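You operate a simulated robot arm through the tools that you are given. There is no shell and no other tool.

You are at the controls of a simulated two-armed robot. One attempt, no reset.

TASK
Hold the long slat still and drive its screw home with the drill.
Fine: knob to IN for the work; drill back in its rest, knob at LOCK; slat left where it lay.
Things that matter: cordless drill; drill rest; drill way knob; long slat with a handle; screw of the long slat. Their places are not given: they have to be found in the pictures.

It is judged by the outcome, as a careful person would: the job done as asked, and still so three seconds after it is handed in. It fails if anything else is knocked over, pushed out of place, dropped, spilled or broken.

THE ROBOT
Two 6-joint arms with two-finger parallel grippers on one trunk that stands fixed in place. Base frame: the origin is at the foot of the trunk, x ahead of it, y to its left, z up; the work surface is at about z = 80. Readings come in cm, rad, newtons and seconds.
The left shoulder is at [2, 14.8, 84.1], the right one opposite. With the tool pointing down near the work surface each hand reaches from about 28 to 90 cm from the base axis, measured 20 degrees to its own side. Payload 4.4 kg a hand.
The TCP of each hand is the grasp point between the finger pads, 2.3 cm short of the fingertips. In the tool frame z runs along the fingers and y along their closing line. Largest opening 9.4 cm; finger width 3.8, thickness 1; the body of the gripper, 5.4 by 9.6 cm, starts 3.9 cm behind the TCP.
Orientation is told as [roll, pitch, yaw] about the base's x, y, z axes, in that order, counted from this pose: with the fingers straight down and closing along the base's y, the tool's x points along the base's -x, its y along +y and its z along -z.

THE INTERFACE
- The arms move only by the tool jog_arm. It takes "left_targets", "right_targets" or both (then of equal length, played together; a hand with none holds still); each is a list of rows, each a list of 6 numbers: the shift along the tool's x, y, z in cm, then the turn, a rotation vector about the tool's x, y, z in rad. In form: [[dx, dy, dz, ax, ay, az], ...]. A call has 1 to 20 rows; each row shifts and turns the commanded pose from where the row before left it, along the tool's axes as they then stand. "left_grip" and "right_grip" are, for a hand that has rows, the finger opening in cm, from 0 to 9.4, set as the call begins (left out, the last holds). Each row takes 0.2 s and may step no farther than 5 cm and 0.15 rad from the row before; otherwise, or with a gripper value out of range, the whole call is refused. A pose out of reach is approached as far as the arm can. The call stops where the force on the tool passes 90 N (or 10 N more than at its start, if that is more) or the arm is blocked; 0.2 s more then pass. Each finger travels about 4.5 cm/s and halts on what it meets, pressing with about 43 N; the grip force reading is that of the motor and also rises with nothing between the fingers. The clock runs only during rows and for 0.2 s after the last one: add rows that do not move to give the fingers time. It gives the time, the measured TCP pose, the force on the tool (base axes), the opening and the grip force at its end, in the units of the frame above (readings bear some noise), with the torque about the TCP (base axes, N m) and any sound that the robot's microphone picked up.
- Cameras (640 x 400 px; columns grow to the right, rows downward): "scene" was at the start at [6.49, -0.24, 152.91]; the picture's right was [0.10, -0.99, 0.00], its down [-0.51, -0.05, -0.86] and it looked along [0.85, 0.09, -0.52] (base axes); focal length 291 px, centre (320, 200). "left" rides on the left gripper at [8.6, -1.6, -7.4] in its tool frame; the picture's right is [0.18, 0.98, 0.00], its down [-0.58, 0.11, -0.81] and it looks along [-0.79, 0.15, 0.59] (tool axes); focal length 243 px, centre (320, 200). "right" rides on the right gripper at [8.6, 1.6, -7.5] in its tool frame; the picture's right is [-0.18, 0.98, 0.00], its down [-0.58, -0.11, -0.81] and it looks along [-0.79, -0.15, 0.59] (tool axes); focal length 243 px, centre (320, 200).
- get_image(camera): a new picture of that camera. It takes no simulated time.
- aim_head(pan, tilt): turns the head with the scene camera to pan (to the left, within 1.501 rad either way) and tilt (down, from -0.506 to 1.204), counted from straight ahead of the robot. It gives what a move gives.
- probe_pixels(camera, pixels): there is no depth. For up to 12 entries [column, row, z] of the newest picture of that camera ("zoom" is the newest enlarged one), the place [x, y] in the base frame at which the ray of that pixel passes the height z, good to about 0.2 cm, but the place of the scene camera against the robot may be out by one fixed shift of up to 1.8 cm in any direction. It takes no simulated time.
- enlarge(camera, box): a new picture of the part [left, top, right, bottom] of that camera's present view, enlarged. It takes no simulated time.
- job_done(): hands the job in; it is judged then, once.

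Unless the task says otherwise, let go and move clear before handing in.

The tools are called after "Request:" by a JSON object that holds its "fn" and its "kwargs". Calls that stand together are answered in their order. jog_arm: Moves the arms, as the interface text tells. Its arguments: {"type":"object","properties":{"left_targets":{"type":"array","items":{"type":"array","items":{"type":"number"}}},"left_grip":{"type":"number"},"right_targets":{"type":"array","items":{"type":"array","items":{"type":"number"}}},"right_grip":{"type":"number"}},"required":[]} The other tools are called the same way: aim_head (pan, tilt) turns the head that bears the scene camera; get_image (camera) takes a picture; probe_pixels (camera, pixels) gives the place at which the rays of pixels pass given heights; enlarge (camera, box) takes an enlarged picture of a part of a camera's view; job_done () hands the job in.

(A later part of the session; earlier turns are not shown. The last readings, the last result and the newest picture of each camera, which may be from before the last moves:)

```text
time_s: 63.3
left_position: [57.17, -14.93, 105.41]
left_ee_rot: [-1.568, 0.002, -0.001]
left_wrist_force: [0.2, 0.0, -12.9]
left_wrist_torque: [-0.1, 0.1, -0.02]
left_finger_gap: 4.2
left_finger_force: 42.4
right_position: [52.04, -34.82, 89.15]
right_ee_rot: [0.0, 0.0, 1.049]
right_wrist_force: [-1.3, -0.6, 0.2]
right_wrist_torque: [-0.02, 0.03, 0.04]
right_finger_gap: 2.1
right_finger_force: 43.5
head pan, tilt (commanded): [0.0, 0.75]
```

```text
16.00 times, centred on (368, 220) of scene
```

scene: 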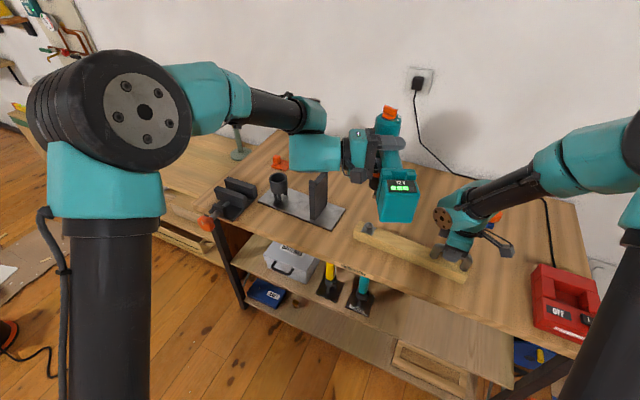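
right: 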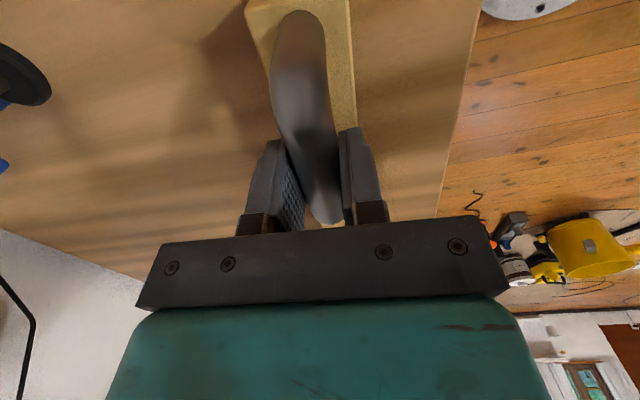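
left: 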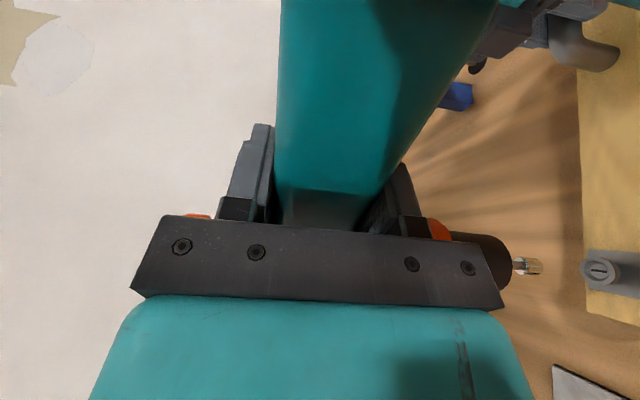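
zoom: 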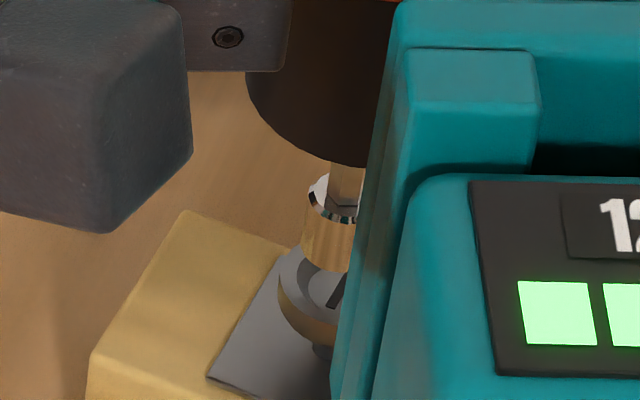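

The screw shifted more than expected relative to the bit in the image; I'll hold still one step and re-check for settling.

Request:
{"fn": "jog_arm", "kwargs": {"left_targets": [[0, 0, 0, 0, 0, 0], [0, 0, 0, 0, 0, 0]]}}

Request:
{"fn": "get_image", "kwargs": {"camera": "left"}}

Request:
{"fn": "enlarge", "kwargs": {"camera": "left", "box": [520, 250, 570, 290]}}

Request:
{"fn": "probe_pixels", "kwargs": {"camera": "left", "pixels": [[547.5, 265.6, 85.2], [547.5, 265.6, 85.6], [547.5, 265.6, 86], [540, 267.2, 86], [540, 267.2, 86.5], [540, 267.2, 87]]}}

```text
time_s: 63.9
left_position: [57.09, -14.96, 105.45]
left_ee_rot: [-1.566, 0.002, -0.002]
left_wrist_force: [-0.1, 1.3, -12.3]
left_wrist_torque: [-0.1, 0.08, 0.0]
left_finger_gap: 4.24
left_finger_force: 42.6
right_position: [51.93, -34.82, 89.19]
right_ee_rot: [0.0, -0.001, 1.05]
right_wrist_force: [-1.4, -0.4, 0.7]
right_wrist_torque: [-0.03, 0.04, 0.04]
right_finger_gap: 2.14
right_finger_force: 42.7
head pan, tilt (commanded): [0.0, 0.75]
```

```text
taken
```

left: 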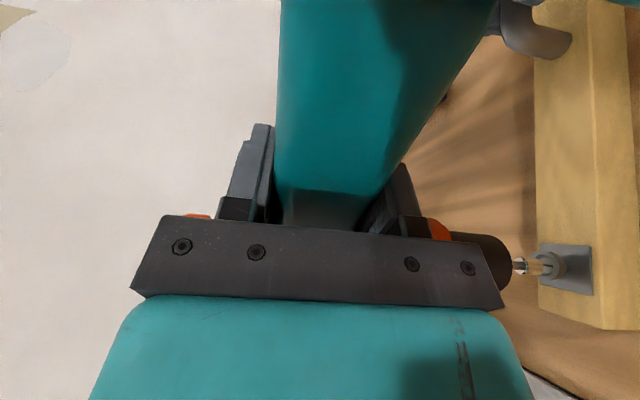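

```text
10.00 times, centred on (545, 270) of left
```

zoom: 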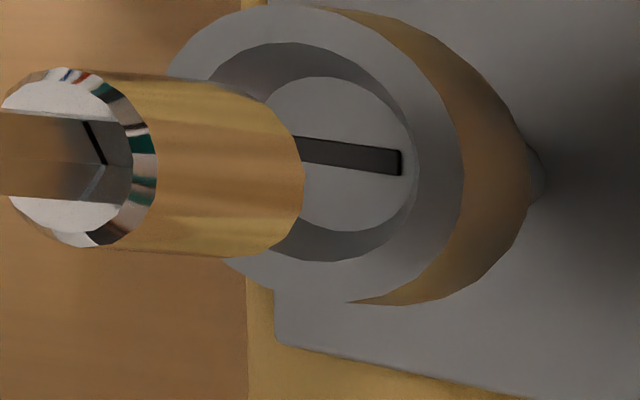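

```text
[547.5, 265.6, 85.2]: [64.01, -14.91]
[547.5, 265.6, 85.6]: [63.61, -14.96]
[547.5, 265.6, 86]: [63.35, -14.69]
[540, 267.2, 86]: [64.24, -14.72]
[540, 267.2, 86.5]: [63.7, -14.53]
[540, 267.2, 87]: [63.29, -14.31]
```

The hand has drifted +0.27 cm in y, so the bit now sits that much off the screw's centre. I'll correct by 0.3 cm in -y and 0.18 cm in +x and look again.

Request:
{"fn": "jog_arm", "kwargs": {"left_targets": [[-0.18, 0, 0.3, 0, 0, 0], [0, 0, 0, 0, 0, 0], [0, 0, 0, 0, 0, 0]]}}

Request:
{"fn": "get_image", "kwargs": {"camera": "left"}}

Request:
{"fn": "enlarge", "kwargs": {"camera": "left", "box": [520, 250, 570, 290]}}

Request:
{"fn": "enlarge", "kwargs": {"camera": "scene", "box": [358, 208, 378, 232]}}

```text
time_s: 64.7
left_position: [57.37, -15.32, 105.44]
left_ee_rot: [-1.567, 0.003, -0.003]
left_wrist_force: [0.6, 1.3, -13.7]
left_wrist_torque: [-0.05, 0.07, 0.0]
left_finger_gap: 4.2
left_finger_force: 42.9
right_position: [51.92, -34.84, 89.06]
right_ee_rot: [0.0, -0.001, 1.049]
right_wrist_force: [0.0, -0.2, 0.3]
right_wrist_torque: [0.05, 0.01, 0.01]
right_finger_gap: 2.15
right_finger_force: 42.5
head pan, tilt (commanded): [0.0, 0.75]
```

```text
taken
```

left: 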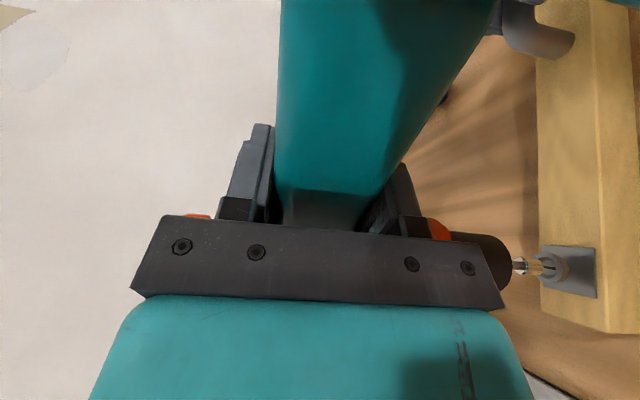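

```text
10.00 times, centred on (545, 270) of left
```

zoom: 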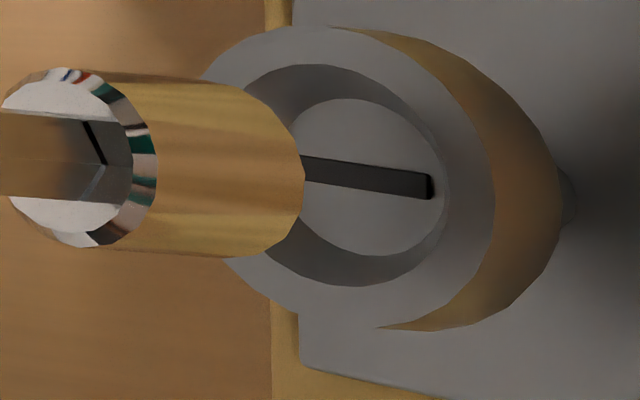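

```text
16.00 times, centred on (368, 220) of scene
```

zoom: 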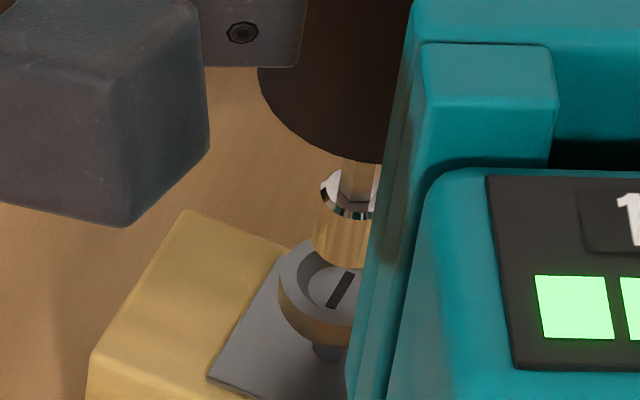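

Now both views agree: bit and screw axes coincide within about 0.1 cm, with about 1.3 cm to go to the recess floor. I'll descend slowly.

Request:
{"fn": "jog_arm", "kwargs": {"left_targets": [[0, 0.4, 0, 0, 0, 0], [0, 0.4, 0, 0, 0, 0], [0, 0.2, 0, 0, 0, 0], [0, 0, 0, 0, 0, 0]]}}

Request:
{"fn": "enlarge", "kwargs": {"camera": "left", "box": [520, 250, 570, 290]}}

Request:
{"fn": "enlarge", "kwargs": {"camera": "scene", "box": [358, 208, 378, 232]}}

```text
time_s: 65.7
left_position: [57.2, -15.36, 104.41]
left_ee_rot: [-1.567, 0.003, -0.002]
left_wrist_force: [1.0, -0.6, -12.6]
left_wrist_torque: [-0.07, 0.07, -0.01]
left_finger_gap: 4.2
left_finger_force: 43.0
right_position: [51.92, -34.84, 89.14]
right_ee_rot: [0.001, 0.0, 1.049]
right_wrist_force: [0.3, -0.3, -0.2]
right_wrist_torque: [0.01, -0.01, 0.01]
right_finger_gap: 2.14
right_finger_force: 42.9
head pan, tilt (commanded): [0.0, 0.75]
```

```text
10.00 times, centred on (545, 270) of left
```

zoom: 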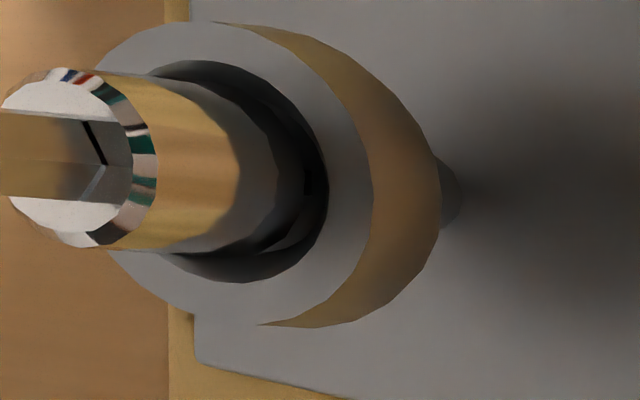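

```text
16.00 times, centred on (368, 220) of scene
```

zoom: 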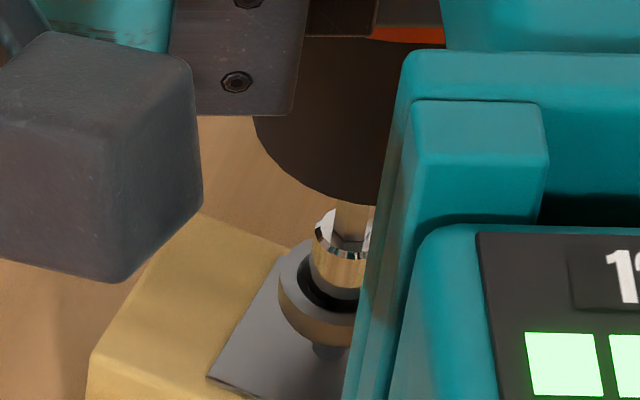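

The bit tip has entered the screw's recess with no contact yet. I'll continue down in 0.15 cm steps and read the force.

Request:
{"fn": "jog_arm", "kwargs": {"left_targets": [[0, 0.15, 0, 0, 0, 0], [0, 0.15, 0, 0, 0, 0], [0, 0, 0, 0, 0, 0]]}}

Request:
{"fn": "jog_arm", "kwargs": {"left_targets": [[0, 0.15, 0, 0, 0, 0], [0, 0, 0, 0, 0, 0]]}}

Request:
{"fn": "enlarge", "kwargs": {"camera": "left", "box": [520, 250, 570, 290]}}

Request:
{"fn": "enlarge", "kwargs": {"camera": "scene", "box": [358, 208, 378, 232]}}

```text
time_s: 66.5
left_position: [57.09, -15.04, 104.1]
left_ee_rot: [-1.566, 0.001, -0.002]
left_wrist_force: [-0.1, -0.5, -13.3]
left_wrist_torque: [-0.06, 0.07, 0.03]
left_finger_gap: 4.16
left_finger_force: 42.7
right_position: [51.86, -34.94, 89.06]
right_ee_rot: [-0.001, -0.001, 1.048]
right_wrist_force: [0.0, -0.4, -0.8]
right_wrist_torque: [-0.04, 0.09, -0.07]
right_finger_gap: 2.17
right_finger_force: 43.1
head pan, tilt (commanded): [0.0, 0.75]
```

```text
time_s: 67.1
left_position: [57.22, -15.24, 103.96]
left_ee_rot: [-1.567, 0.003, -0.002]
left_wrist_force: [0.7, 0.4, -12.7]
left_wrist_torque: [-0.11, 0.08, -0.03]
left_finger_gap: 4.23
left_finger_force: 43.0
right_position: [51.89, -34.83, 89.25]
right_ee_rot: [0.0, 0.001, 1.049]
right_wrist_force: [0.1, -0.1, 0.1]
right_wrist_torque: [-0.02, 0.0, -0.03]
right_finger_gap: 2.12
right_finger_force: 42.4
head pan, tilt (commanded): [0.0, 0.75]
```

```text
10.00 times, centred on (545, 270) of left
```

zoom: 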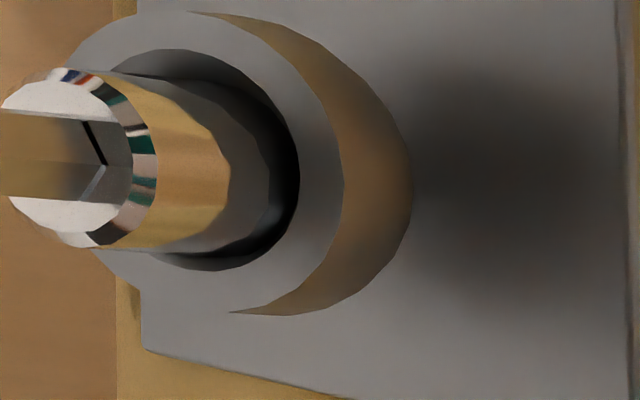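

```text
16.00 times, centred on (368, 220) of scene
```

zoom: 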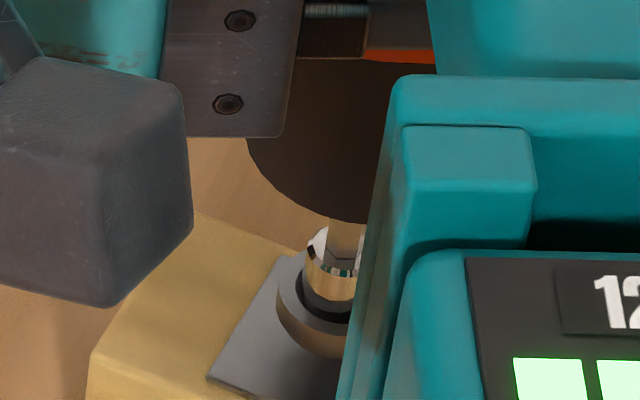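

Still no contact at z 103.96, and the bit looks centred in the recess. I'll continue in small steps.

Request:
{"fn": "jog_arm", "kwargs": {"left_targets": [[0, 0.15, 0, 0, 0, 0], [0, 0.1, 0, 0, 0, 0], [0, 0, 0, 0, 0, 0]]}}

Request:
{"fn": "jog_arm", "kwargs": {"left_targets": [[0, 0.15, 0, 0, 0, 0], [0, 0, 0, 0, 0, 0]]}}

Request:
{"fn": "enlarge", "kwargs": {"camera": "left", "box": [520, 250, 570, 290]}}

Request:
{"fn": "enlarge", "kwargs": {"camera": "scene", "box": [358, 208, 378, 232]}}

```text
time_s: 67.9
left_position: [57.17, -15.22, 103.65]
left_ee_rot: [-1.567, 0.002, -0.001]
left_wrist_force: [-0.8, -1.1, -12.0]
left_wrist_torque: [-0.07, 0.07, 0.3]
left_finger_gap: 4.2
left_finger_force: 42.9
right_position: [51.96, -34.8, 89.13]
right_ee_rot: [-0.001, -0.001, 1.048]
right_wrist_force: [-0.6, 0.6, 0.7]
right_wrist_torque: [-0.01, 0.06, -0.19]
right_finger_gap: 2.16
right_finger_force: 43.0
head pan, tilt (commanded): [0.0, 0.75]
```

```text
time_s: 68.5
left_position: [57.12, -15.06, 103.7]
left_ee_rot: [-1.567, 0.0, -0.001]
left_wrist_force: [0.0, 0.8, -12.2]
left_wrist_torque: [-0.09, 0.07, 0.02]
left_finger_gap: 4.21
left_finger_force: 43.1
right_position: [52.08, -34.77, 89.21]
right_ee_rot: [0.001, 0.0, 1.051]
right_wrist_force: [-0.5, -0.3, -0.6]
right_wrist_torque: [0.01, 0.02, -0.04]
right_finger_gap: 2.16
right_finger_force: 43.4
head pan, tilt (commanded): [0.0, 0.75]
```

```text
10.00 times, centred on (545, 270) of left
```

zoom: 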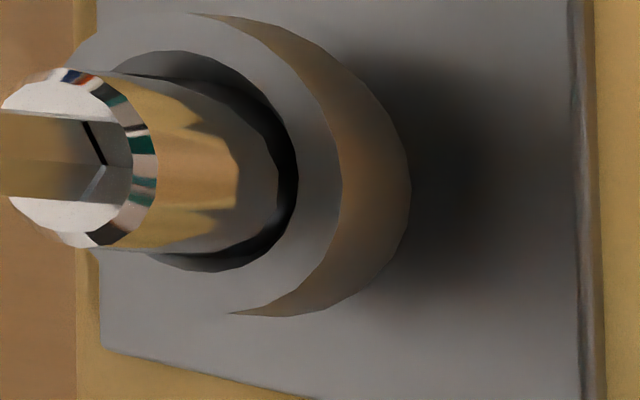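

```text
16.00 times, centred on (368, 220) of scene
```

zoom: 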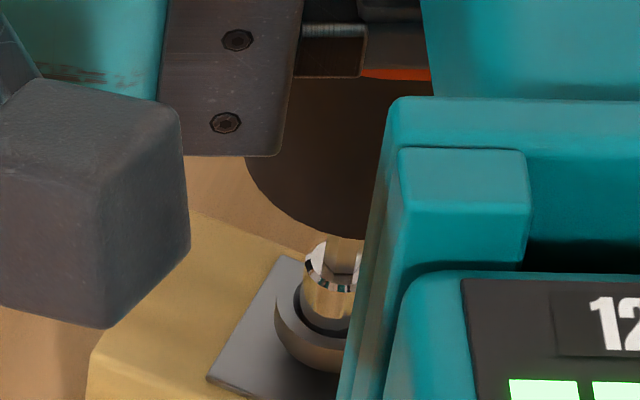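

The screw is turning in: its head has followed the bit down (plate moved but head kept with the bit), with matching torque on both hands (+0.3 / -0.19). I'll keep feeding down gently.

Request:
{"fn": "jog_arm", "kwargs": {"left_targets": [[0, 0.1, 0, 0, 0, 0], [0, 0.1, 0, 0, 0, 0], [0, 0, 0, 0, 0, 0]]}}

Request:
{"fn": "jog_arm", "kwargs": {"left_targets": [[0, 0.1, 0, 0, 0, 0], [0, 0.1, 0, 0, 0, 0], [0, 0, 0, 0, 0, 0]]}}

Request:
{"fn": "enlarge", "kwargs": {"camera": "left", "box": [520, 250, 570, 290]}}

Request:
{"fn": "enlarge", "kwargs": {"camera": "scene", "box": [358, 212, 378, 236]}}

```text
time_s: 69.3
left_position: [57.06, -15.14, 103.25]
left_ee_rot: [-1.566, 0.002, -0.001]
left_wrist_force: [0.1, 0.0, -13.4]
left_wrist_torque: [-0.07, 0.04, -0.02]
left_finger_gap: 4.22
left_finger_force: 42.8
right_position: [51.87, -34.74, 89.02]
right_ee_rot: [0.0, 0.001, 1.049]
right_wrist_force: [0.5, 0.1, -0.4]
right_wrist_torque: [-0.03, 0.04, -0.06]
right_finger_gap: 2.16
right_finger_force: 43.5
head pan, tilt (commanded): [0.0, 0.75]
```

```text
time_s: 70.1
left_position: [57.07, -15.19, 103.21]
left_ee_rot: [-1.568, 0.002, -0.002]
left_wrist_force: [-0.5, -0.5, -12.7]
left_wrist_torque: [-0.06, 0.07, 0.03]
left_finger_gap: 4.2
left_finger_force: 43.1
right_position: [51.88, -34.87, 89.22]
right_ee_rot: [0.001, -0.001, 1.049]
right_wrist_force: [0.3, -0.4, 0.0]
right_wrist_torque: [-0.05, 0.0, -0.11]
right_finger_gap: 2.14
right_finger_force: 43.4
head pan, tilt (commanded): [0.0, 0.75]
```

```text
10.00 times, centred on (545, 270) of left
```

zoom: 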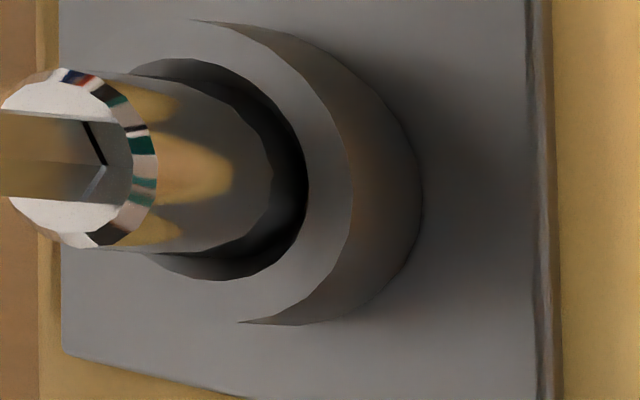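

```text
16.00 times, centred on (368, 224) of scene
```

zoom: 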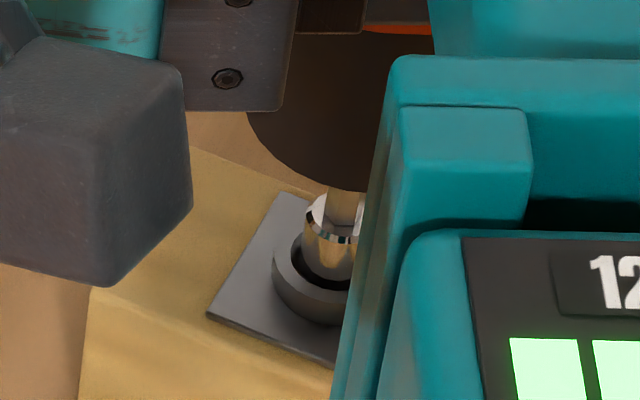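

The head is now close to the plate. I'll continue feeding and watch for force/torque to rise when it seats.

Request:
{"fn": "jog_arm", "kwargs": {"left_targets": [[0, 0.1, 0, 0, 0, 0], [0, 0.1, 0, 0, 0, 0], [0, 0, 0, 0, 0, 0]]}}

Request:
{"fn": "jog_arm", "kwargs": {"left_targets": [[0, 0.1, 0, 0, 0, 0], [0, 0.1, 0, 0, 0, 0], [0, 0, 0, 0, 0, 0]]}}

Request:
{"fn": "enlarge", "kwargs": {"camera": "left", "box": [520, 250, 570, 290]}}

Request:
{"fn": "enlarge", "kwargs": {"camera": "scene", "box": [358, 212, 378, 236]}}

```text
time_s: 70.9
left_position: [57.17, -15.14, 103.04]
left_ee_rot: [-1.57, 0.0, -0.002]
left_wrist_force: [0.1, -1.8, -1.1]
left_wrist_torque: [-0.31, -0.62, 0.3]
left_finger_gap: 4.25
left_finger_force: 43.0
right_position: [51.93, -34.76, 89.21]
right_ee_rot: [0.001, 0.0, 1.049]
right_wrist_force: [0.7, 1.2, -0.9]
right_wrist_torque: [0.11, 0.25, -0.33]
right_finger_gap: 2.14
right_finger_force: 43.3
head pan, tilt (commanded): [0.0, 0.75]
```

```text
time_s: 71.7
left_position: [57.26, -15.21, 102.87]
left_ee_rot: [-1.568, 0.0, -0.001]
left_wrist_force: [-4.7, -2.3, 18.4]
left_wrist_torque: [-0.38, -0.94, 0.28]
left_finger_gap: 4.44
left_finger_force: 43.1
right_position: [51.92, -34.87, 89.04]
right_ee_rot: [0.0, 0.001, 1.047]
right_wrist_force: [4.6, 3.4, -7.0]
right_wrist_torque: [-0.49, 0.38, -0.63]
right_finger_gap: 2.14
right_finger_force: 42.4
head pan, tilt (commanded): [0.0, 0.75]
```

```text
10.00 times, centred on (545, 270) of left
```

zoom: 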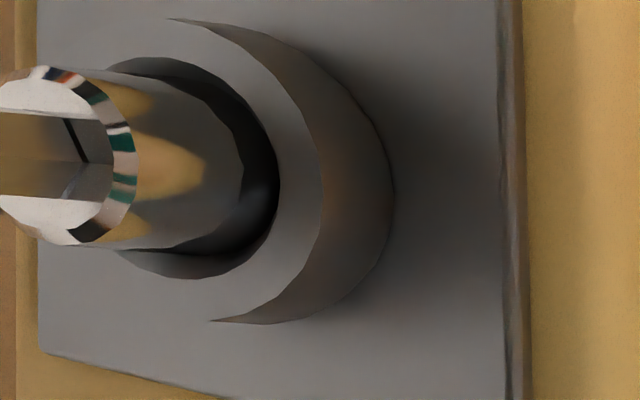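

```text
16.00 times, centred on (368, 224) of scene
```

zoom: 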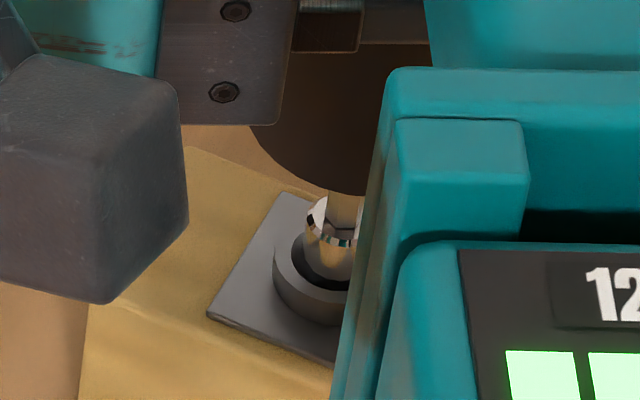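

Force has risen (left -13 → +18 N, right hand feels -7 N and opposite torque): the screw looks seated. I'll check closely whether the head rests on the plate.

Request:
{"fn": "enlarge", "kwargs": {"camera": "scene", "box": [362, 222, 374, 234]}}

Request:
{"fn": "enlarge", "kwargs": {"camera": "left", "box": [505, 240, 585, 305]}}

```text
16.00 times, centred on (368, 228) of scene
```

zoom: 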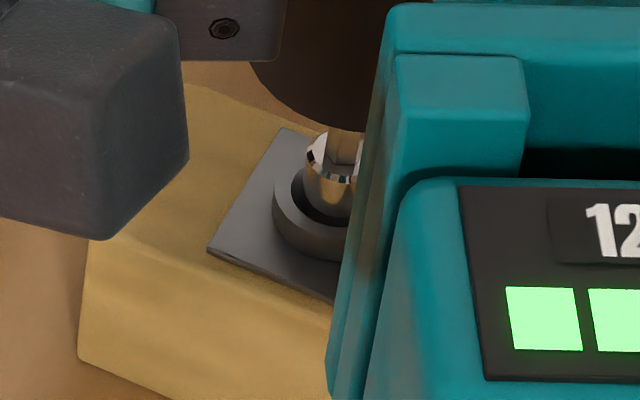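

```text
6.15 times, centred on (545, 272) of left
```

zoom: 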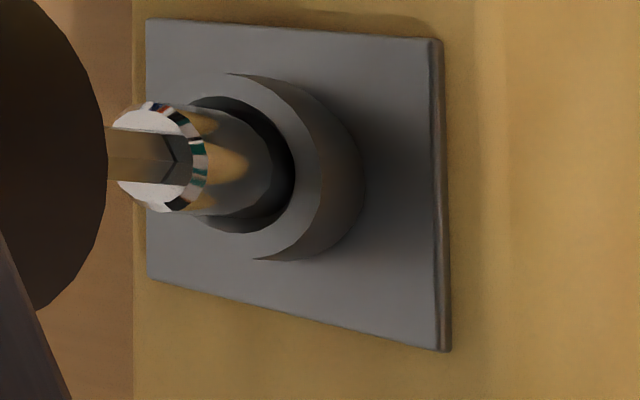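

The head appears to lie on the plate. I'll hold the drill pressing for a second more to see whether anything still advances.

Request:
{"fn": "jog_arm", "kwargs": {"left_targets": [[0, 0, 0, 0, 0, 0], [0, 0, 0, 0, 0, 0], [0, 0, 0, 0, 0, 0], [0, 0, 0, 0, 0, 0], [0, 0, 0, 0, 0, 0]]}}

Request:
{"fn": "enlarge", "kwargs": {"camera": "left", "box": [505, 240, 585, 305]}}

Request:
{"fn": "enlarge", "kwargs": {"camera": "scene", "box": [362, 222, 374, 234]}}

```text
time_s: 72.9
left_position: [57.08, -15.2, 102.88]
left_ee_rot: [-1.569, -0.002, -0.001]
left_wrist_force: [-6.3, -2.6, 26.0]
left_wrist_torque: [-0.28, -1.32, 0.31]
left_finger_gap: 4.52
left_finger_force: 43.0
right_position: [51.93, -34.8, 89.07]
right_ee_rot: [0.0, -0.002, 1.047]
right_wrist_force: [4.4, 4.7, -6.5]
right_wrist_torque: [-0.21, 0.16, -0.58]
right_finger_gap: 2.14
right_finger_force: 43.1
head pan, tilt (commanded): [0.0, 0.75]
```

```text
6.15 times, centred on (545, 272) of left
```

zoom: 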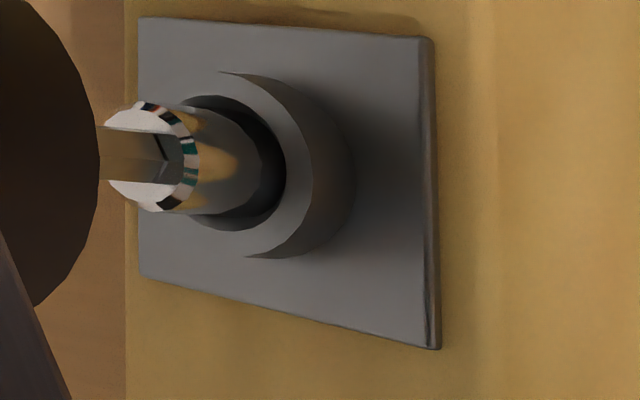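

```text
16.00 times, centred on (368, 228) of scene
```

zoom: 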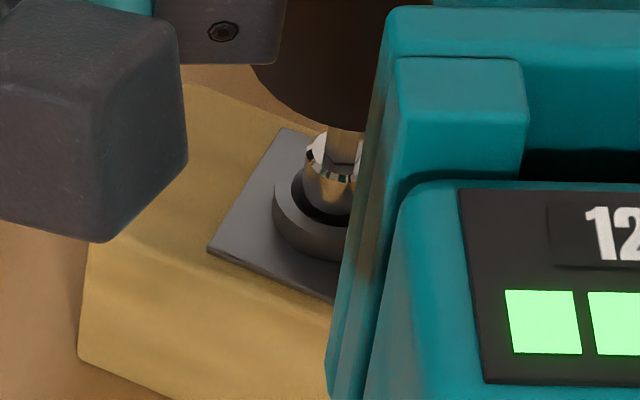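

No further advance under about 39 N. I'll ease the pressure by 0.2 cm (so the trigger stays fully squeezed) and hold again briefly.

Request:
{"fn": "jog_arm", "kwargs": {"left_targets": [[0, -0.2, 0, 0, 0, 0], [0, 0, 0, 0, 0, 0], [0, 0, 0, 0, 0, 0], [0, 0, 0, 0, 0, 0]]}}

Request:
{"fn": "enlarge", "kwargs": {"camera": "left", "box": [505, 240, 585, 305]}}

```text
time_s: 73.9
left_position: [57.09, -15.12, 102.89]
left_ee_rot: [-1.567, 0.002, -0.003]
left_wrist_force: [-6.3, -2.8, 12.2]
left_wrist_torque: [-0.49, -0.49, 0.24]
left_finger_gap: 4.41
left_finger_force: 42.8
right_position: [51.96, -34.87, 89.18]
right_ee_rot: [0.0, 0.001, 1.05]
right_wrist_force: [4.4, 4.6, -2.7]
right_wrist_torque: [0.26, -0.09, -0.5]
right_finger_gap: 2.15
right_finger_force: 43.2
head pan, tilt (commanded): [0.0, 0.75]
```

```text
6.15 times, centred on (545, 272) of left
```

zoom: 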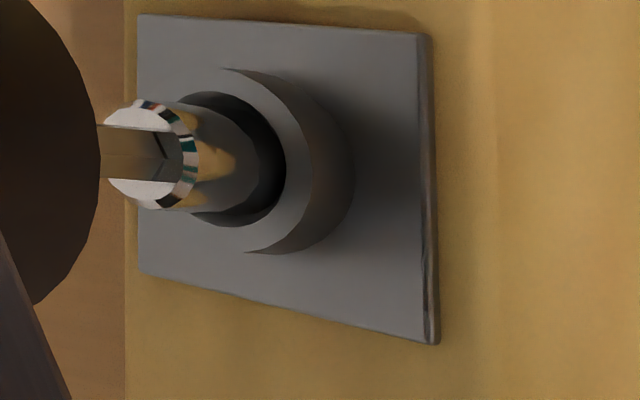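

Request:
{"fn": "jog_arm", "kwargs": {"left_targets": [[0, -0.2, 0, 0, 0, 0], [0, 0, 0, 0, 0, 0], [0, 0, 0, 0, 0, 0], [0, 0, 0, 0, 0, 0]]}}

Request:
{"fn": "enlarge", "kwargs": {"camera": "left", "box": [505, 240, 585, 305]}}

```text
time_s: 74.9
left_position: [57.09, -15.18, 102.96]
left_ee_rot: [-1.567, 0.004, -0.003]
left_wrist_force: [0.3, -0.5, -13.4]
left_wrist_torque: [-0.07, 0.06, -0.02]
left_finger_gap: 4.21
left_finger_force: 43.1
right_position: [51.99, -34.94, 89.0]
right_ee_rot: [0.0, 0.0, 1.049]
right_wrist_force: [1.0, -0.2, 0.4]
right_wrist_torque: [0.57, -0.44, -0.19]
right_finger_gap: 2.12
right_finger_force: 42.7
head pan, tilt (commanded): [0.0, 0.75]
```

```text
6.15 times, centred on (545, 272) of left
```

zoom: 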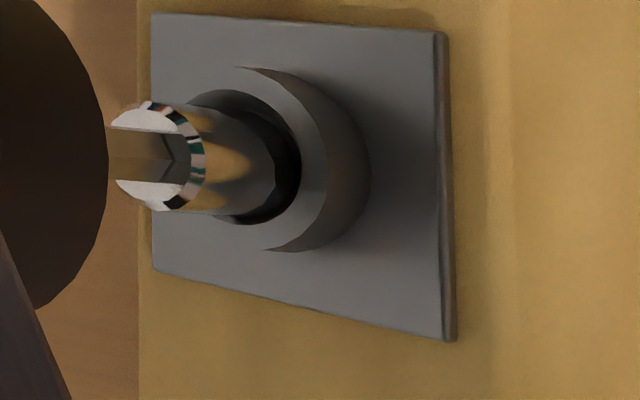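

Contact is off again (pure weight). I'll lift the drill 6 cm and inspect the screw.

Request:
{"fn": "jog_arm", "kwargs": {"left_targets": [[0, -1, 0, 0, 0, 0], [0, -2.5, 0, 0, 0, 0], [0, -2.5, 0, 0, 0, 0], [0, 0, 0, 0, 0, 0]]}}

Request:
{"fn": "get_image", "kwargs": {"camera": "left"}}

Request:
{"fn": "enlarge", "kwargs": {"camera": "left", "box": [560, 235, 640, 305]}}

Request:
{"fn": "enlarge", "kwargs": {"camera": "scene", "box": [350, 215, 380, 240]}}

```text
time_s: 75.9
left_position: [57.3, -14.99, 109.27]
left_ee_rot: [-1.566, 0.002, -0.003]
left_wrist_force: [0.5, 0.6, -13.1]
left_wrist_torque: [-0.11, 0.03, 0.02]
left_finger_gap: 4.23
left_finger_force: 43.1
right_position: [51.9, -34.79, 89.11]
right_ee_rot: [0.001, 0.001, 1.048]
right_wrist_force: [0.1, -1.1, 0.6]
right_wrist_torque: [0.27, -0.16, -0.02]
right_finger_gap: 2.16
right_finger_force: 42.6
head pan, tilt (commanded): [0.0, 0.75]
```

```text
taken
```

left: 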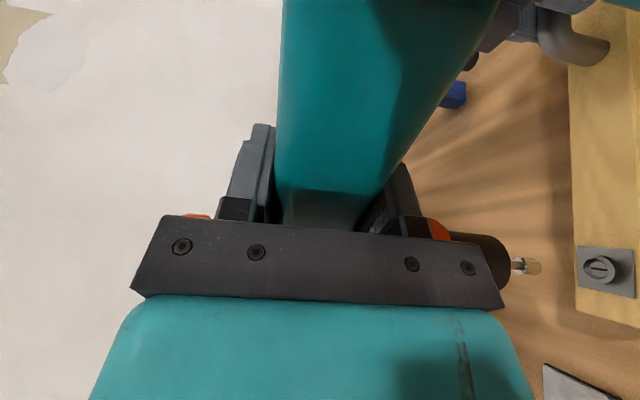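

```text
5.71 times, centred on (600, 270) of left
```

zoom: 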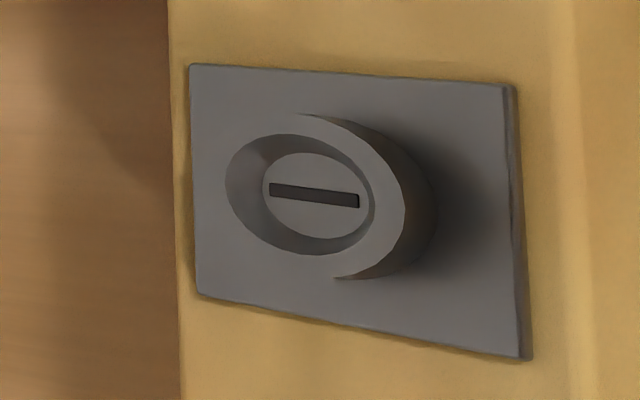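

```text
16.00 times, centred on (365, 228) of scene
```

zoom: 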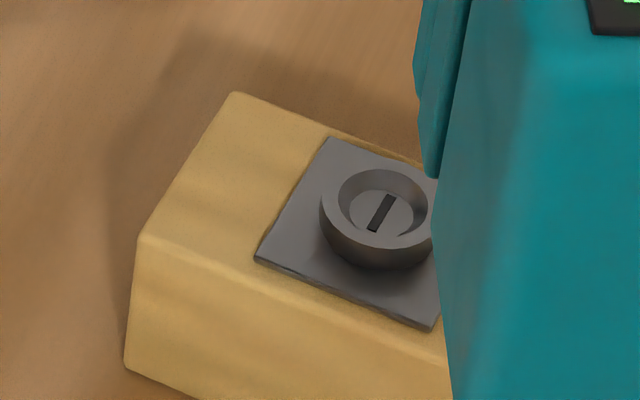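

The screw head now sits on the plate (travelled about 1.1 cm). Compared with the first picture the slat is about 0.28 cm off sideways from my gripping it, so I'll nudge it back before letting go.

Request:
{"fn": "jog_arm", "kwargs": {"right_targets": [[0, -0.14, 0, 0, 0, 0], [0, -0.14, 0, 0, 0, 0], [0, 0, 0, 0, 0, 0], [0, 0, 0, 0, 0, 0]]}}

Request:
{"fn": "enlarge", "kwargs": {"camera": "scene", "box": [350, 215, 380, 240]}}

```text
time_s: 76.9
left_position: [57.2, -14.96, 109.41]
left_ee_rot: [-1.567, 0.002, -0.001]
left_wrist_force: [-0.1, -0.4, -13.2]
left_wrist_torque: [-0.08, 0.08, 0.02]
left_finger_gap: 4.19
left_finger_force: 43.6
right_position: [52.24, -34.95, 89.09]
right_ee_rot: [-0.002, 0.0, 1.049]
right_wrist_force: [-9.0, 3.1, 29.8]
right_wrist_torque: [-0.34, 0.36, 0.08]
right_finger_gap: 2.15
right_finger_force: 42.7
head pan, tilt (commanded): [0.0, 0.75]
```

```text
16.00 times, centred on (365, 228) of scene
```

zoom: 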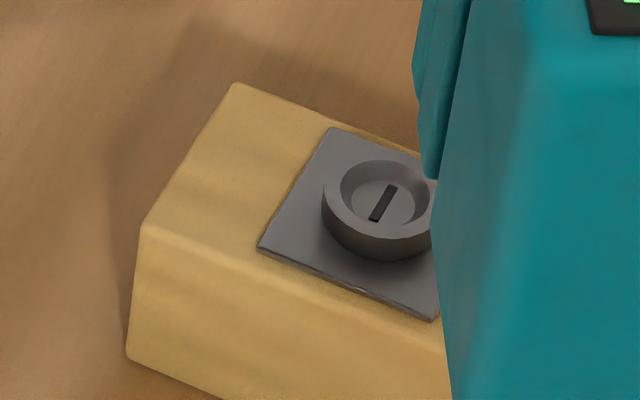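

The slat is back to within 0.1 cm of its first place. The right hand shows 30 N upward load, so I'll relax it a little and then open.

Request:
{"fn": "jog_arm", "kwargs": {"right_targets": [[0, 0, -0.15, 0, 0, 0], [0, 0, 0, 0, 0, 0]]}}

Request:
{"fn": "enlarge", "kwargs": {"camera": "scene", "box": [350, 215, 380, 240]}}

```text
time_s: 77.5
left_position: [57.33, -14.96, 109.28]
left_ee_rot: [-1.569, 0.003, -0.004]
left_wrist_force: [0.0, -0.8, -12.7]
left_wrist_torque: [-0.03, 0.05, -0.02]
left_finger_gap: 4.23
left_finger_force: 43.3
right_position: [52.2, -34.88, 89.13]
right_ee_rot: [-0.002, -0.001, 1.049]
right_wrist_force: [1.7, 0.9, 1.6]
right_wrist_torque: [0.03, -0.17, 0.05]
right_finger_gap: 2.14
right_finger_force: 43.1
head pan, tilt (commanded): [0.0, 0.75]
```

```text
16.00 times, centred on (365, 228) of scene
```

zoom: 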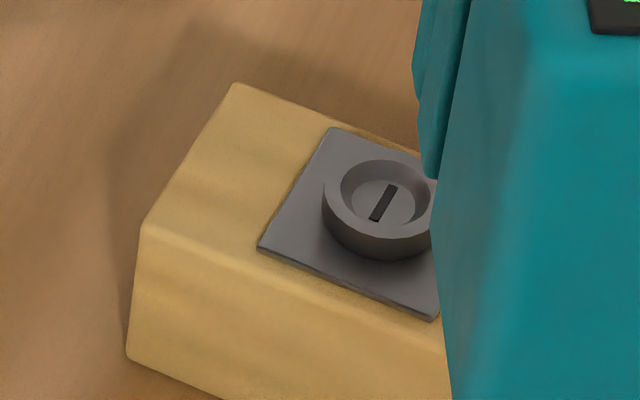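

Loads are gone and the slat is in place. I'll open the right hand and rise straight up off the slat's handle.

Request:
{"fn": "jog_arm", "kwargs": {"right_targets": [[0, 0, 0, 0, 0, 0], [0, 0, 0, 0, 0, 0], [0, 0, 0, 0, 0, 0], [0, 0, -3, 0, 0, 0], [0, 0, -4, 0, 0, 0], [0, 0, -4, 0, 0, 0], [0, 0, 0, 0, 0, 0]], "right_grip": 5.5}}

Request:
{"fn": "get_image", "kwargs": {"camera": "right"}}

Request:
{"fn": "enlarge", "kwargs": {"camera": "scene", "box": [340, 200, 500, 290]}}

```text
time_s: 79.1
left_position: [57.27, -15.06, 109.28]
left_ee_rot: [-1.567, 0.002, -0.002]
left_wrist_force: [-0.6, -0.3, -13.1]
left_wrist_torque: [-0.05, 0.09, 0.01]
left_finger_gap: 4.2
left_finger_force: 43.0
right_position: [52.32, -34.98, 100.27]
right_ee_rot: [0.0, -0.001, 1.05]
right_wrist_force: [0.3, 0.4, -0.4]
right_wrist_torque: [0.0, -0.01, -0.02]
right_finger_gap: 5.49
right_finger_force: 0.0
head pan, tilt (commanded): [0.0, 0.75]
```

```text
taken
```

right: 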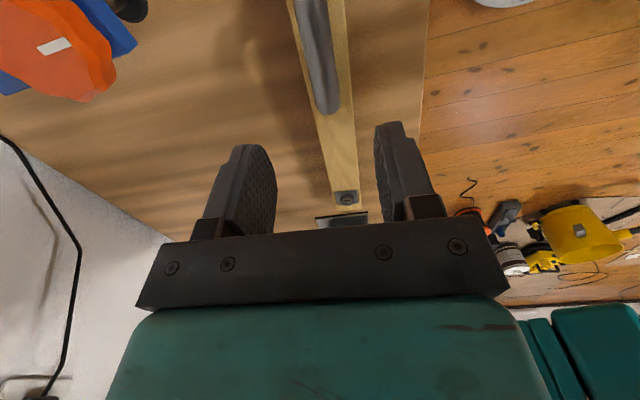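

```text
4.00 times, centred on (420, 245) of scene
```

zoom: 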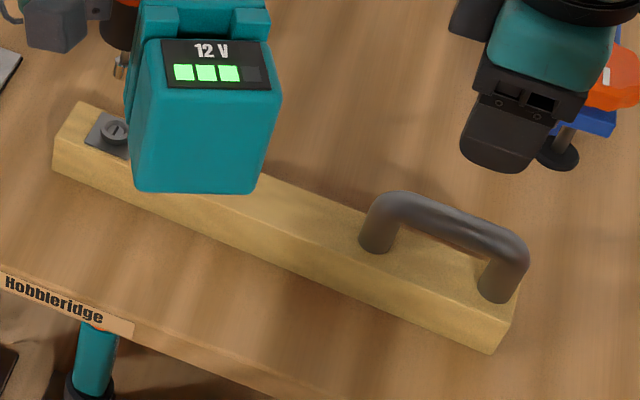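

The right camera now sees the screw at (346,198) from a low angle; I'll zoom on it to verify the head is seated.

Request:
{"fn": "enlarge", "kwargs": {"camera": "right", "box": [325, 182, 367, 212]}}

Request:
{"fn": "enlarge", "kwargs": {"camera": "scene", "box": [350, 215, 380, 240]}}

```text
13.33 times, centred on (346, 197) of right
```

zoom: 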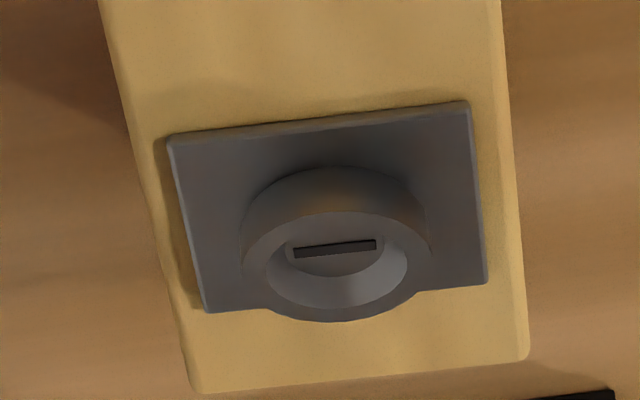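

```text
16.00 times, centred on (365, 228) of scene
```

zoom: 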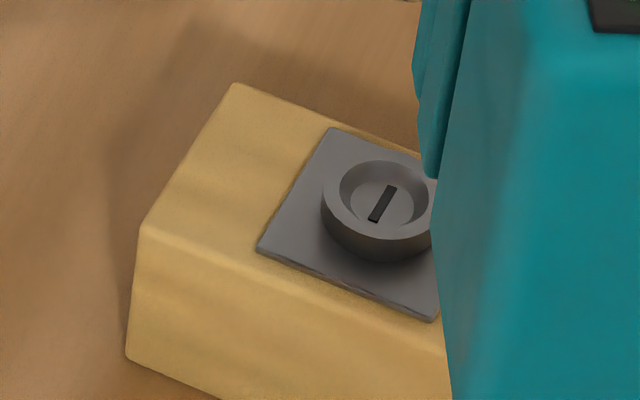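

The low-angle view shows the head seated flat on the plate with no shank showing, and the slat unmoved after release. Now I take the drill back along the reverse path: up, across, out, turn back and forward over its rest.

Request:
{"fn": "jog_arm", "kwargs": {"left_targets": [[0, -3.2, 0, 0, 0, 0], [0, -3.2, 0, 0, 0, 0], [0, 0, -4.113, 0, 0, 0], [0, 0, -4.113, 0, 0, 0], [0, 0, -4.113, 0, 0, 0], [0, 0, -4.113, 0, 0, 0], [0, 0, -4.113, 0, 0, 0], [0, 0, -4.113, 0, 0, 0], [0, 0, -4.112, 0, 0, 0], [-3.84, 0, 0, 0, 0, 0], [-3.84, 0, 0, 0, 0, 0], [-3.84, 0, 0, 0, 0, 0], [0, 0, 0, 0, 0, 0]]}}

Request:
{"fn": "jog_arm", "kwargs": {"left_targets": [[0, 0, 0, 0, -0.1375, 0], [0, 0, 0, 0, -0.1375, 0], [0, 0, 0, 0, -0.1375, 0], [0, 0, 0, 0, -0.1375, 0], [0, 0, 0, 0, -0.1375, 0], [0, 0, 0, 0, -0.1375, 0], [0, 0, 0, 0, -0.1375, 0], [0, 0, 0, 0, -0.1375, 0], [0, 0, 3, 0, 0, 0], [0, 0, 3, 0, 0, 0], [0, 0, 3, 0, 0, 0], [0, 0, 3, 0, 0, 0], [0, 0, 0, 0, 0, 0]]}}

Request:
{"fn": "get_image", "kwargs": {"camera": "scene"}}

Request:
{"fn": "get_image", "kwargs": {"camera": "left"}}

```text
time_s: 81.9
left_position: [68.97, 13.31, 115.55]
left_ee_rot: [-1.568, 0.001, -0.002]
left_wrist_force: [0.0, 0.1, -12.4]
left_wrist_torque: [-0.09, 0.04, -0.02]
left_finger_gap: 4.21
left_finger_force: 42.9
right_position: [52.35, -35.03, 100.23]
right_ee_rot: [0.0, 0.001, 1.048]
right_wrist_force: [0.0, -0.2, 0.7]
right_wrist_torque: [0.02, -0.03, 0.0]
right_finger_gap: 5.49
right_finger_force: 0.1
head pan, tilt (commanded): [0.0, 0.75]
```

```text
time_s: 84.7
left_position: [79.45, 8.09, 115.61]
left_ee_rot: [-1.567, -0.002, 1.098]
left_wrist_force: [0.9, 1.1, -12.8]
left_wrist_torque: [-0.11, -0.05, 0.02]
left_finger_gap: 4.2
left_finger_force: 43.0
right_position: [52.26, -34.92, 100.23]
right_ee_rot: [-0.001, 0.002, 1.046]
right_wrist_force: [0.4, 0.3, 0.5]
right_wrist_torque: [0.01, 0.0, -0.01]
right_finger_gap: 5.52
right_finger_force: 0.0
head pan, tilt (commanded): [0.0, 0.75]
```

```text
taken
```

scene: 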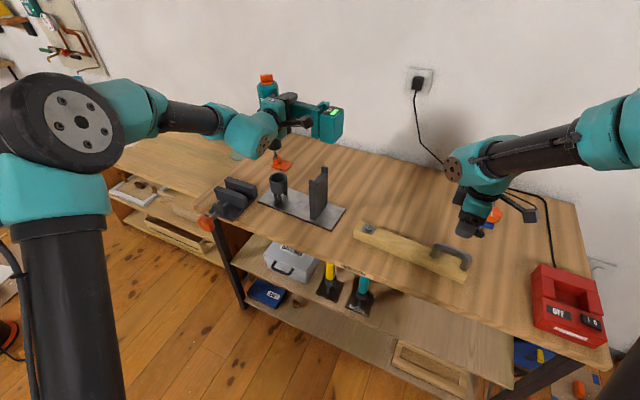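

```text
taken
```

left: 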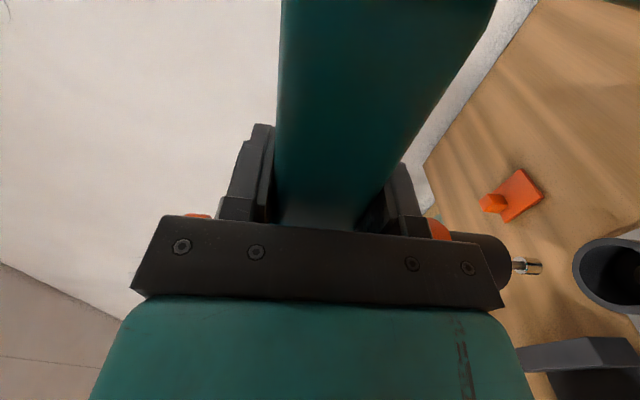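

The hand is back at (79.45, 8.09), right above the rest. I'll lower to z 112.4, the height where I have a reference picture from the lift, and compare.

Request:
{"fn": "jog_arm", "kwargs": {"left_targets": [[0, 1.6, 0, 0, 0, 0], [0, 1.6, 0, 0, 0, 0], [0, 0, 0, 0, 0, 0], [0, 0, 0, 0, 0, 0]]}}

Request:
{"fn": "get_image", "kwargs": {"camera": "left"}}

Request:
{"fn": "enlarge", "kwargs": {"camera": "left", "box": [440, 180, 640, 330]}}

Request:
{"fn": "enlarge", "kwargs": {"camera": "scene", "box": [255, 135, 305, 185]}}

```text
time_s: 85.7
left_position: [79.41, 7.89, 112.42]
left_ee_rot: [-1.568, 0.001, 1.099]
left_wrist_force: [0.2, -0.6, -12.3]
left_wrist_torque: [-0.09, -0.01, 0.02]
left_finger_gap: 4.19
left_finger_force: 43.2
right_position: [52.36, -34.95, 100.26]
right_ee_rot: [0.001, 0.001, 1.049]
right_wrist_force: [-1.1, 0.1, -0.2]
right_wrist_torque: [0.0, -0.02, 0.01]
right_finger_gap: 5.47
right_finger_force: 0.1
head pan, tilt (commanded): [0.0, 0.75]
```

```text
taken
```

left: 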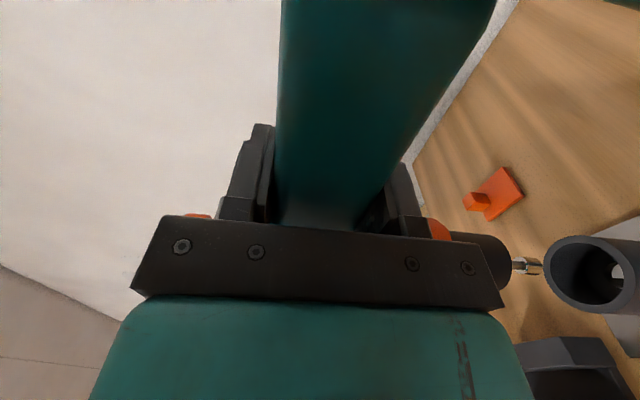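

```text
2.67 times, centred on (540, 255) of left
```

zoom: 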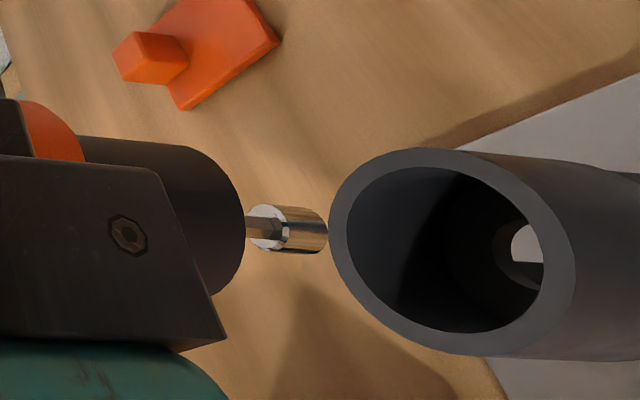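

```text
8.00 times, centred on (280, 160) of scene
```

zoom: 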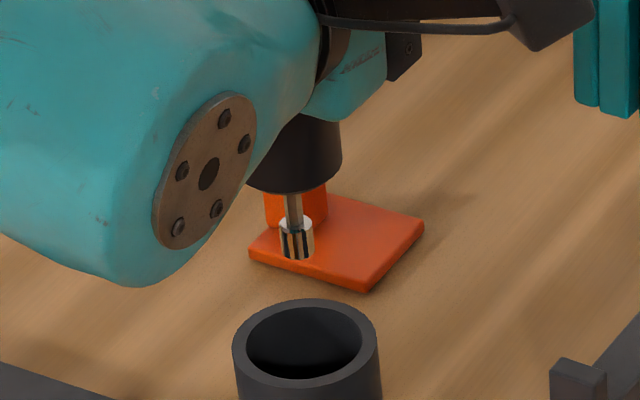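

Compared with the reference, the cup is 5 px lower in the zoom and the drill about 0.18 cm toward -y. I'll correct that and compare again.

Request:
{"fn": "jog_arm", "kwargs": {"left_targets": [[-0.14, 0, -0.13, 0, 0, 0], [0, 0, 0, 0, 0, 0], [0, 0, 0, 0, 0, 0]]}}

Request:
{"fn": "get_image", "kwargs": {"camera": "left"}}

Request:
{"fn": "enlarge", "kwargs": {"camera": "left", "box": [440, 180, 640, 330]}}

Request:
{"fn": "enlarge", "kwargs": {"camera": "scene", "box": [255, 135, 305, 185]}}

```text
time_s: 86.5
left_position: [79.44, 8.26, 112.54]
left_ee_rot: [-1.568, -0.001, 1.098]
left_wrist_force: [-0.2, -0.1, -12.0]
left_wrist_torque: [-0.1, -0.04, 0.03]
left_finger_gap: 4.2
left_finger_force: 42.8
right_position: [52.32, -34.96, 100.16]
right_ee_rot: [0.0, 0.003, 1.049]
right_wrist_force: [-0.1, -0.2, 0.3]
right_wrist_torque: [0.01, -0.01, 0.02]
right_finger_gap: 5.5
right_finger_force: 0.0
head pan, tilt (commanded): [0.0, 0.75]
```

```text
taken
```

left: 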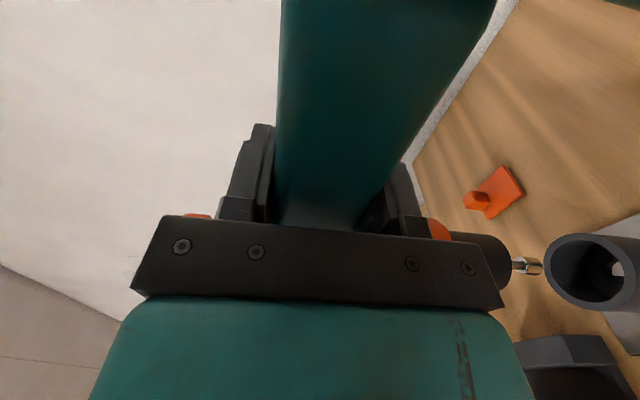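

```text
2.67 times, centred on (540, 255) of left
```

zoom: 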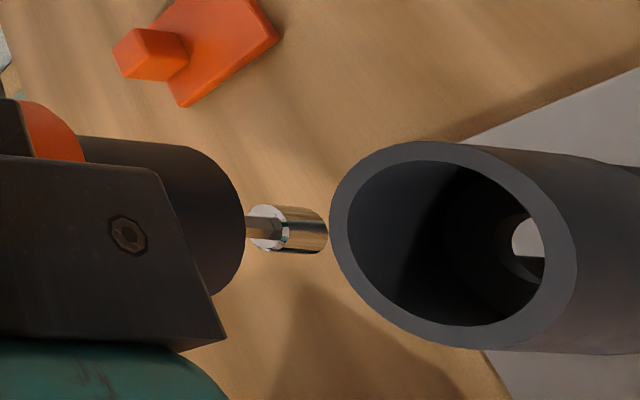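

```text
8.00 times, centred on (280, 160) of scene
```

zoom: 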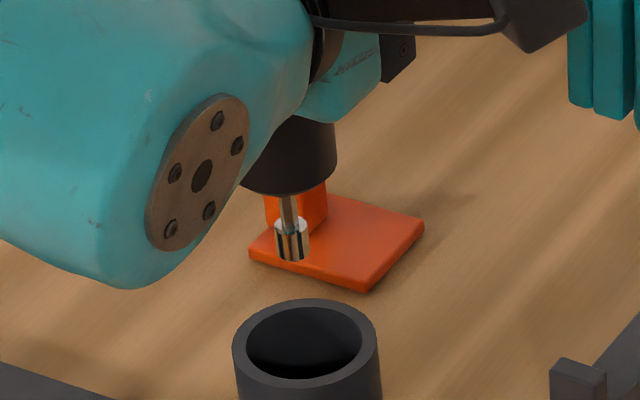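

Now it matches the reference within about 0.08 cm. I'll lower in stages, first to z ≈ 105, watching forces.

Request:
{"fn": "jog_arm", "kwargs": {"left_targets": [[0.05, 1.5, 0.03, 0, 0, 0], [0, 1.5, 0, 0, 0, 0], [0, 1.5, 0, 0, 0, 0], [0, 1.5, 0, 0, 0, 0], [0, 1.2, 0, 0, 0, 0], [0, 0, 0, 0, 0, 0], [0, 0, 0, 0, 0, 0]]}}

Request:
{"fn": "get_image", "kwargs": {"camera": "left"}}

Request:
{"fn": "enlarge", "kwargs": {"camera": "left", "box": [440, 180, 640, 330]}}

Request:
{"fn": "enlarge", "kwargs": {"camera": "scene", "box": [250, 120, 360, 230]}}

```text
time_s: 88.1
left_position: [79.37, 8.13, 105.17]
left_ee_rot: [-1.568, -0.002, 1.097]
left_wrist_force: [0.8, -0.1, -13.2]
left_wrist_torque: [-0.07, -0.04, -0.01]
left_finger_gap: 4.22
left_finger_force: 42.8
right_position: [52.25, -34.9, 100.16]
right_ee_rot: [0.0, 0.0, 1.048]
right_wrist_force: [-0.9, 0.3, -0.1]
right_wrist_torque: [0.0, 0.01, 0.02]
right_finger_gap: 5.5
right_finger_force: 0.0
head pan, tilt (commanded): [0.0, 0.75]
```

```text
taken
```

left: 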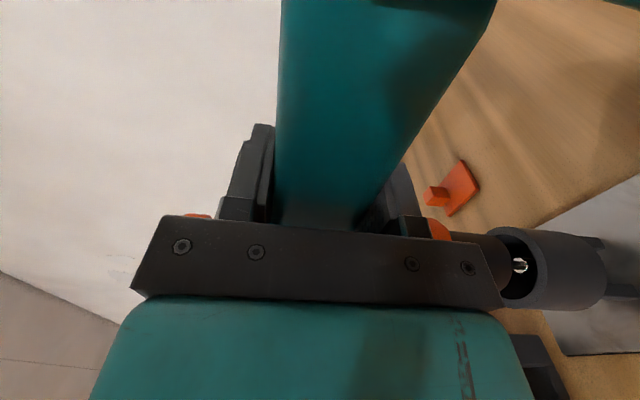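

```text
2.67 times, centred on (540, 255) of left
```

zoom: 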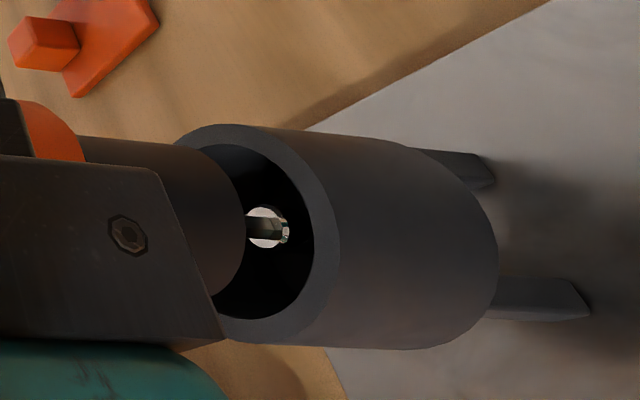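

```text
3.64 times, centred on (305, 175) of scene
```

zoom: 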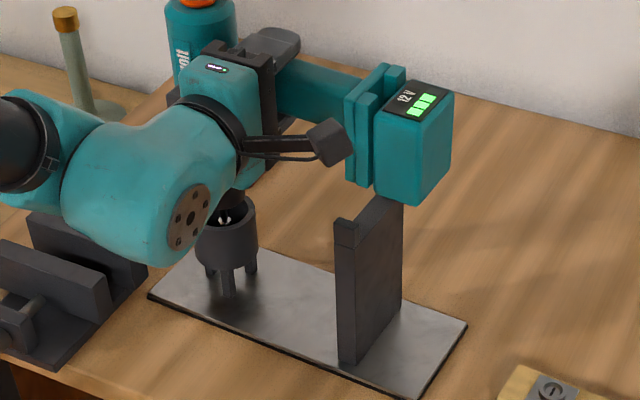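

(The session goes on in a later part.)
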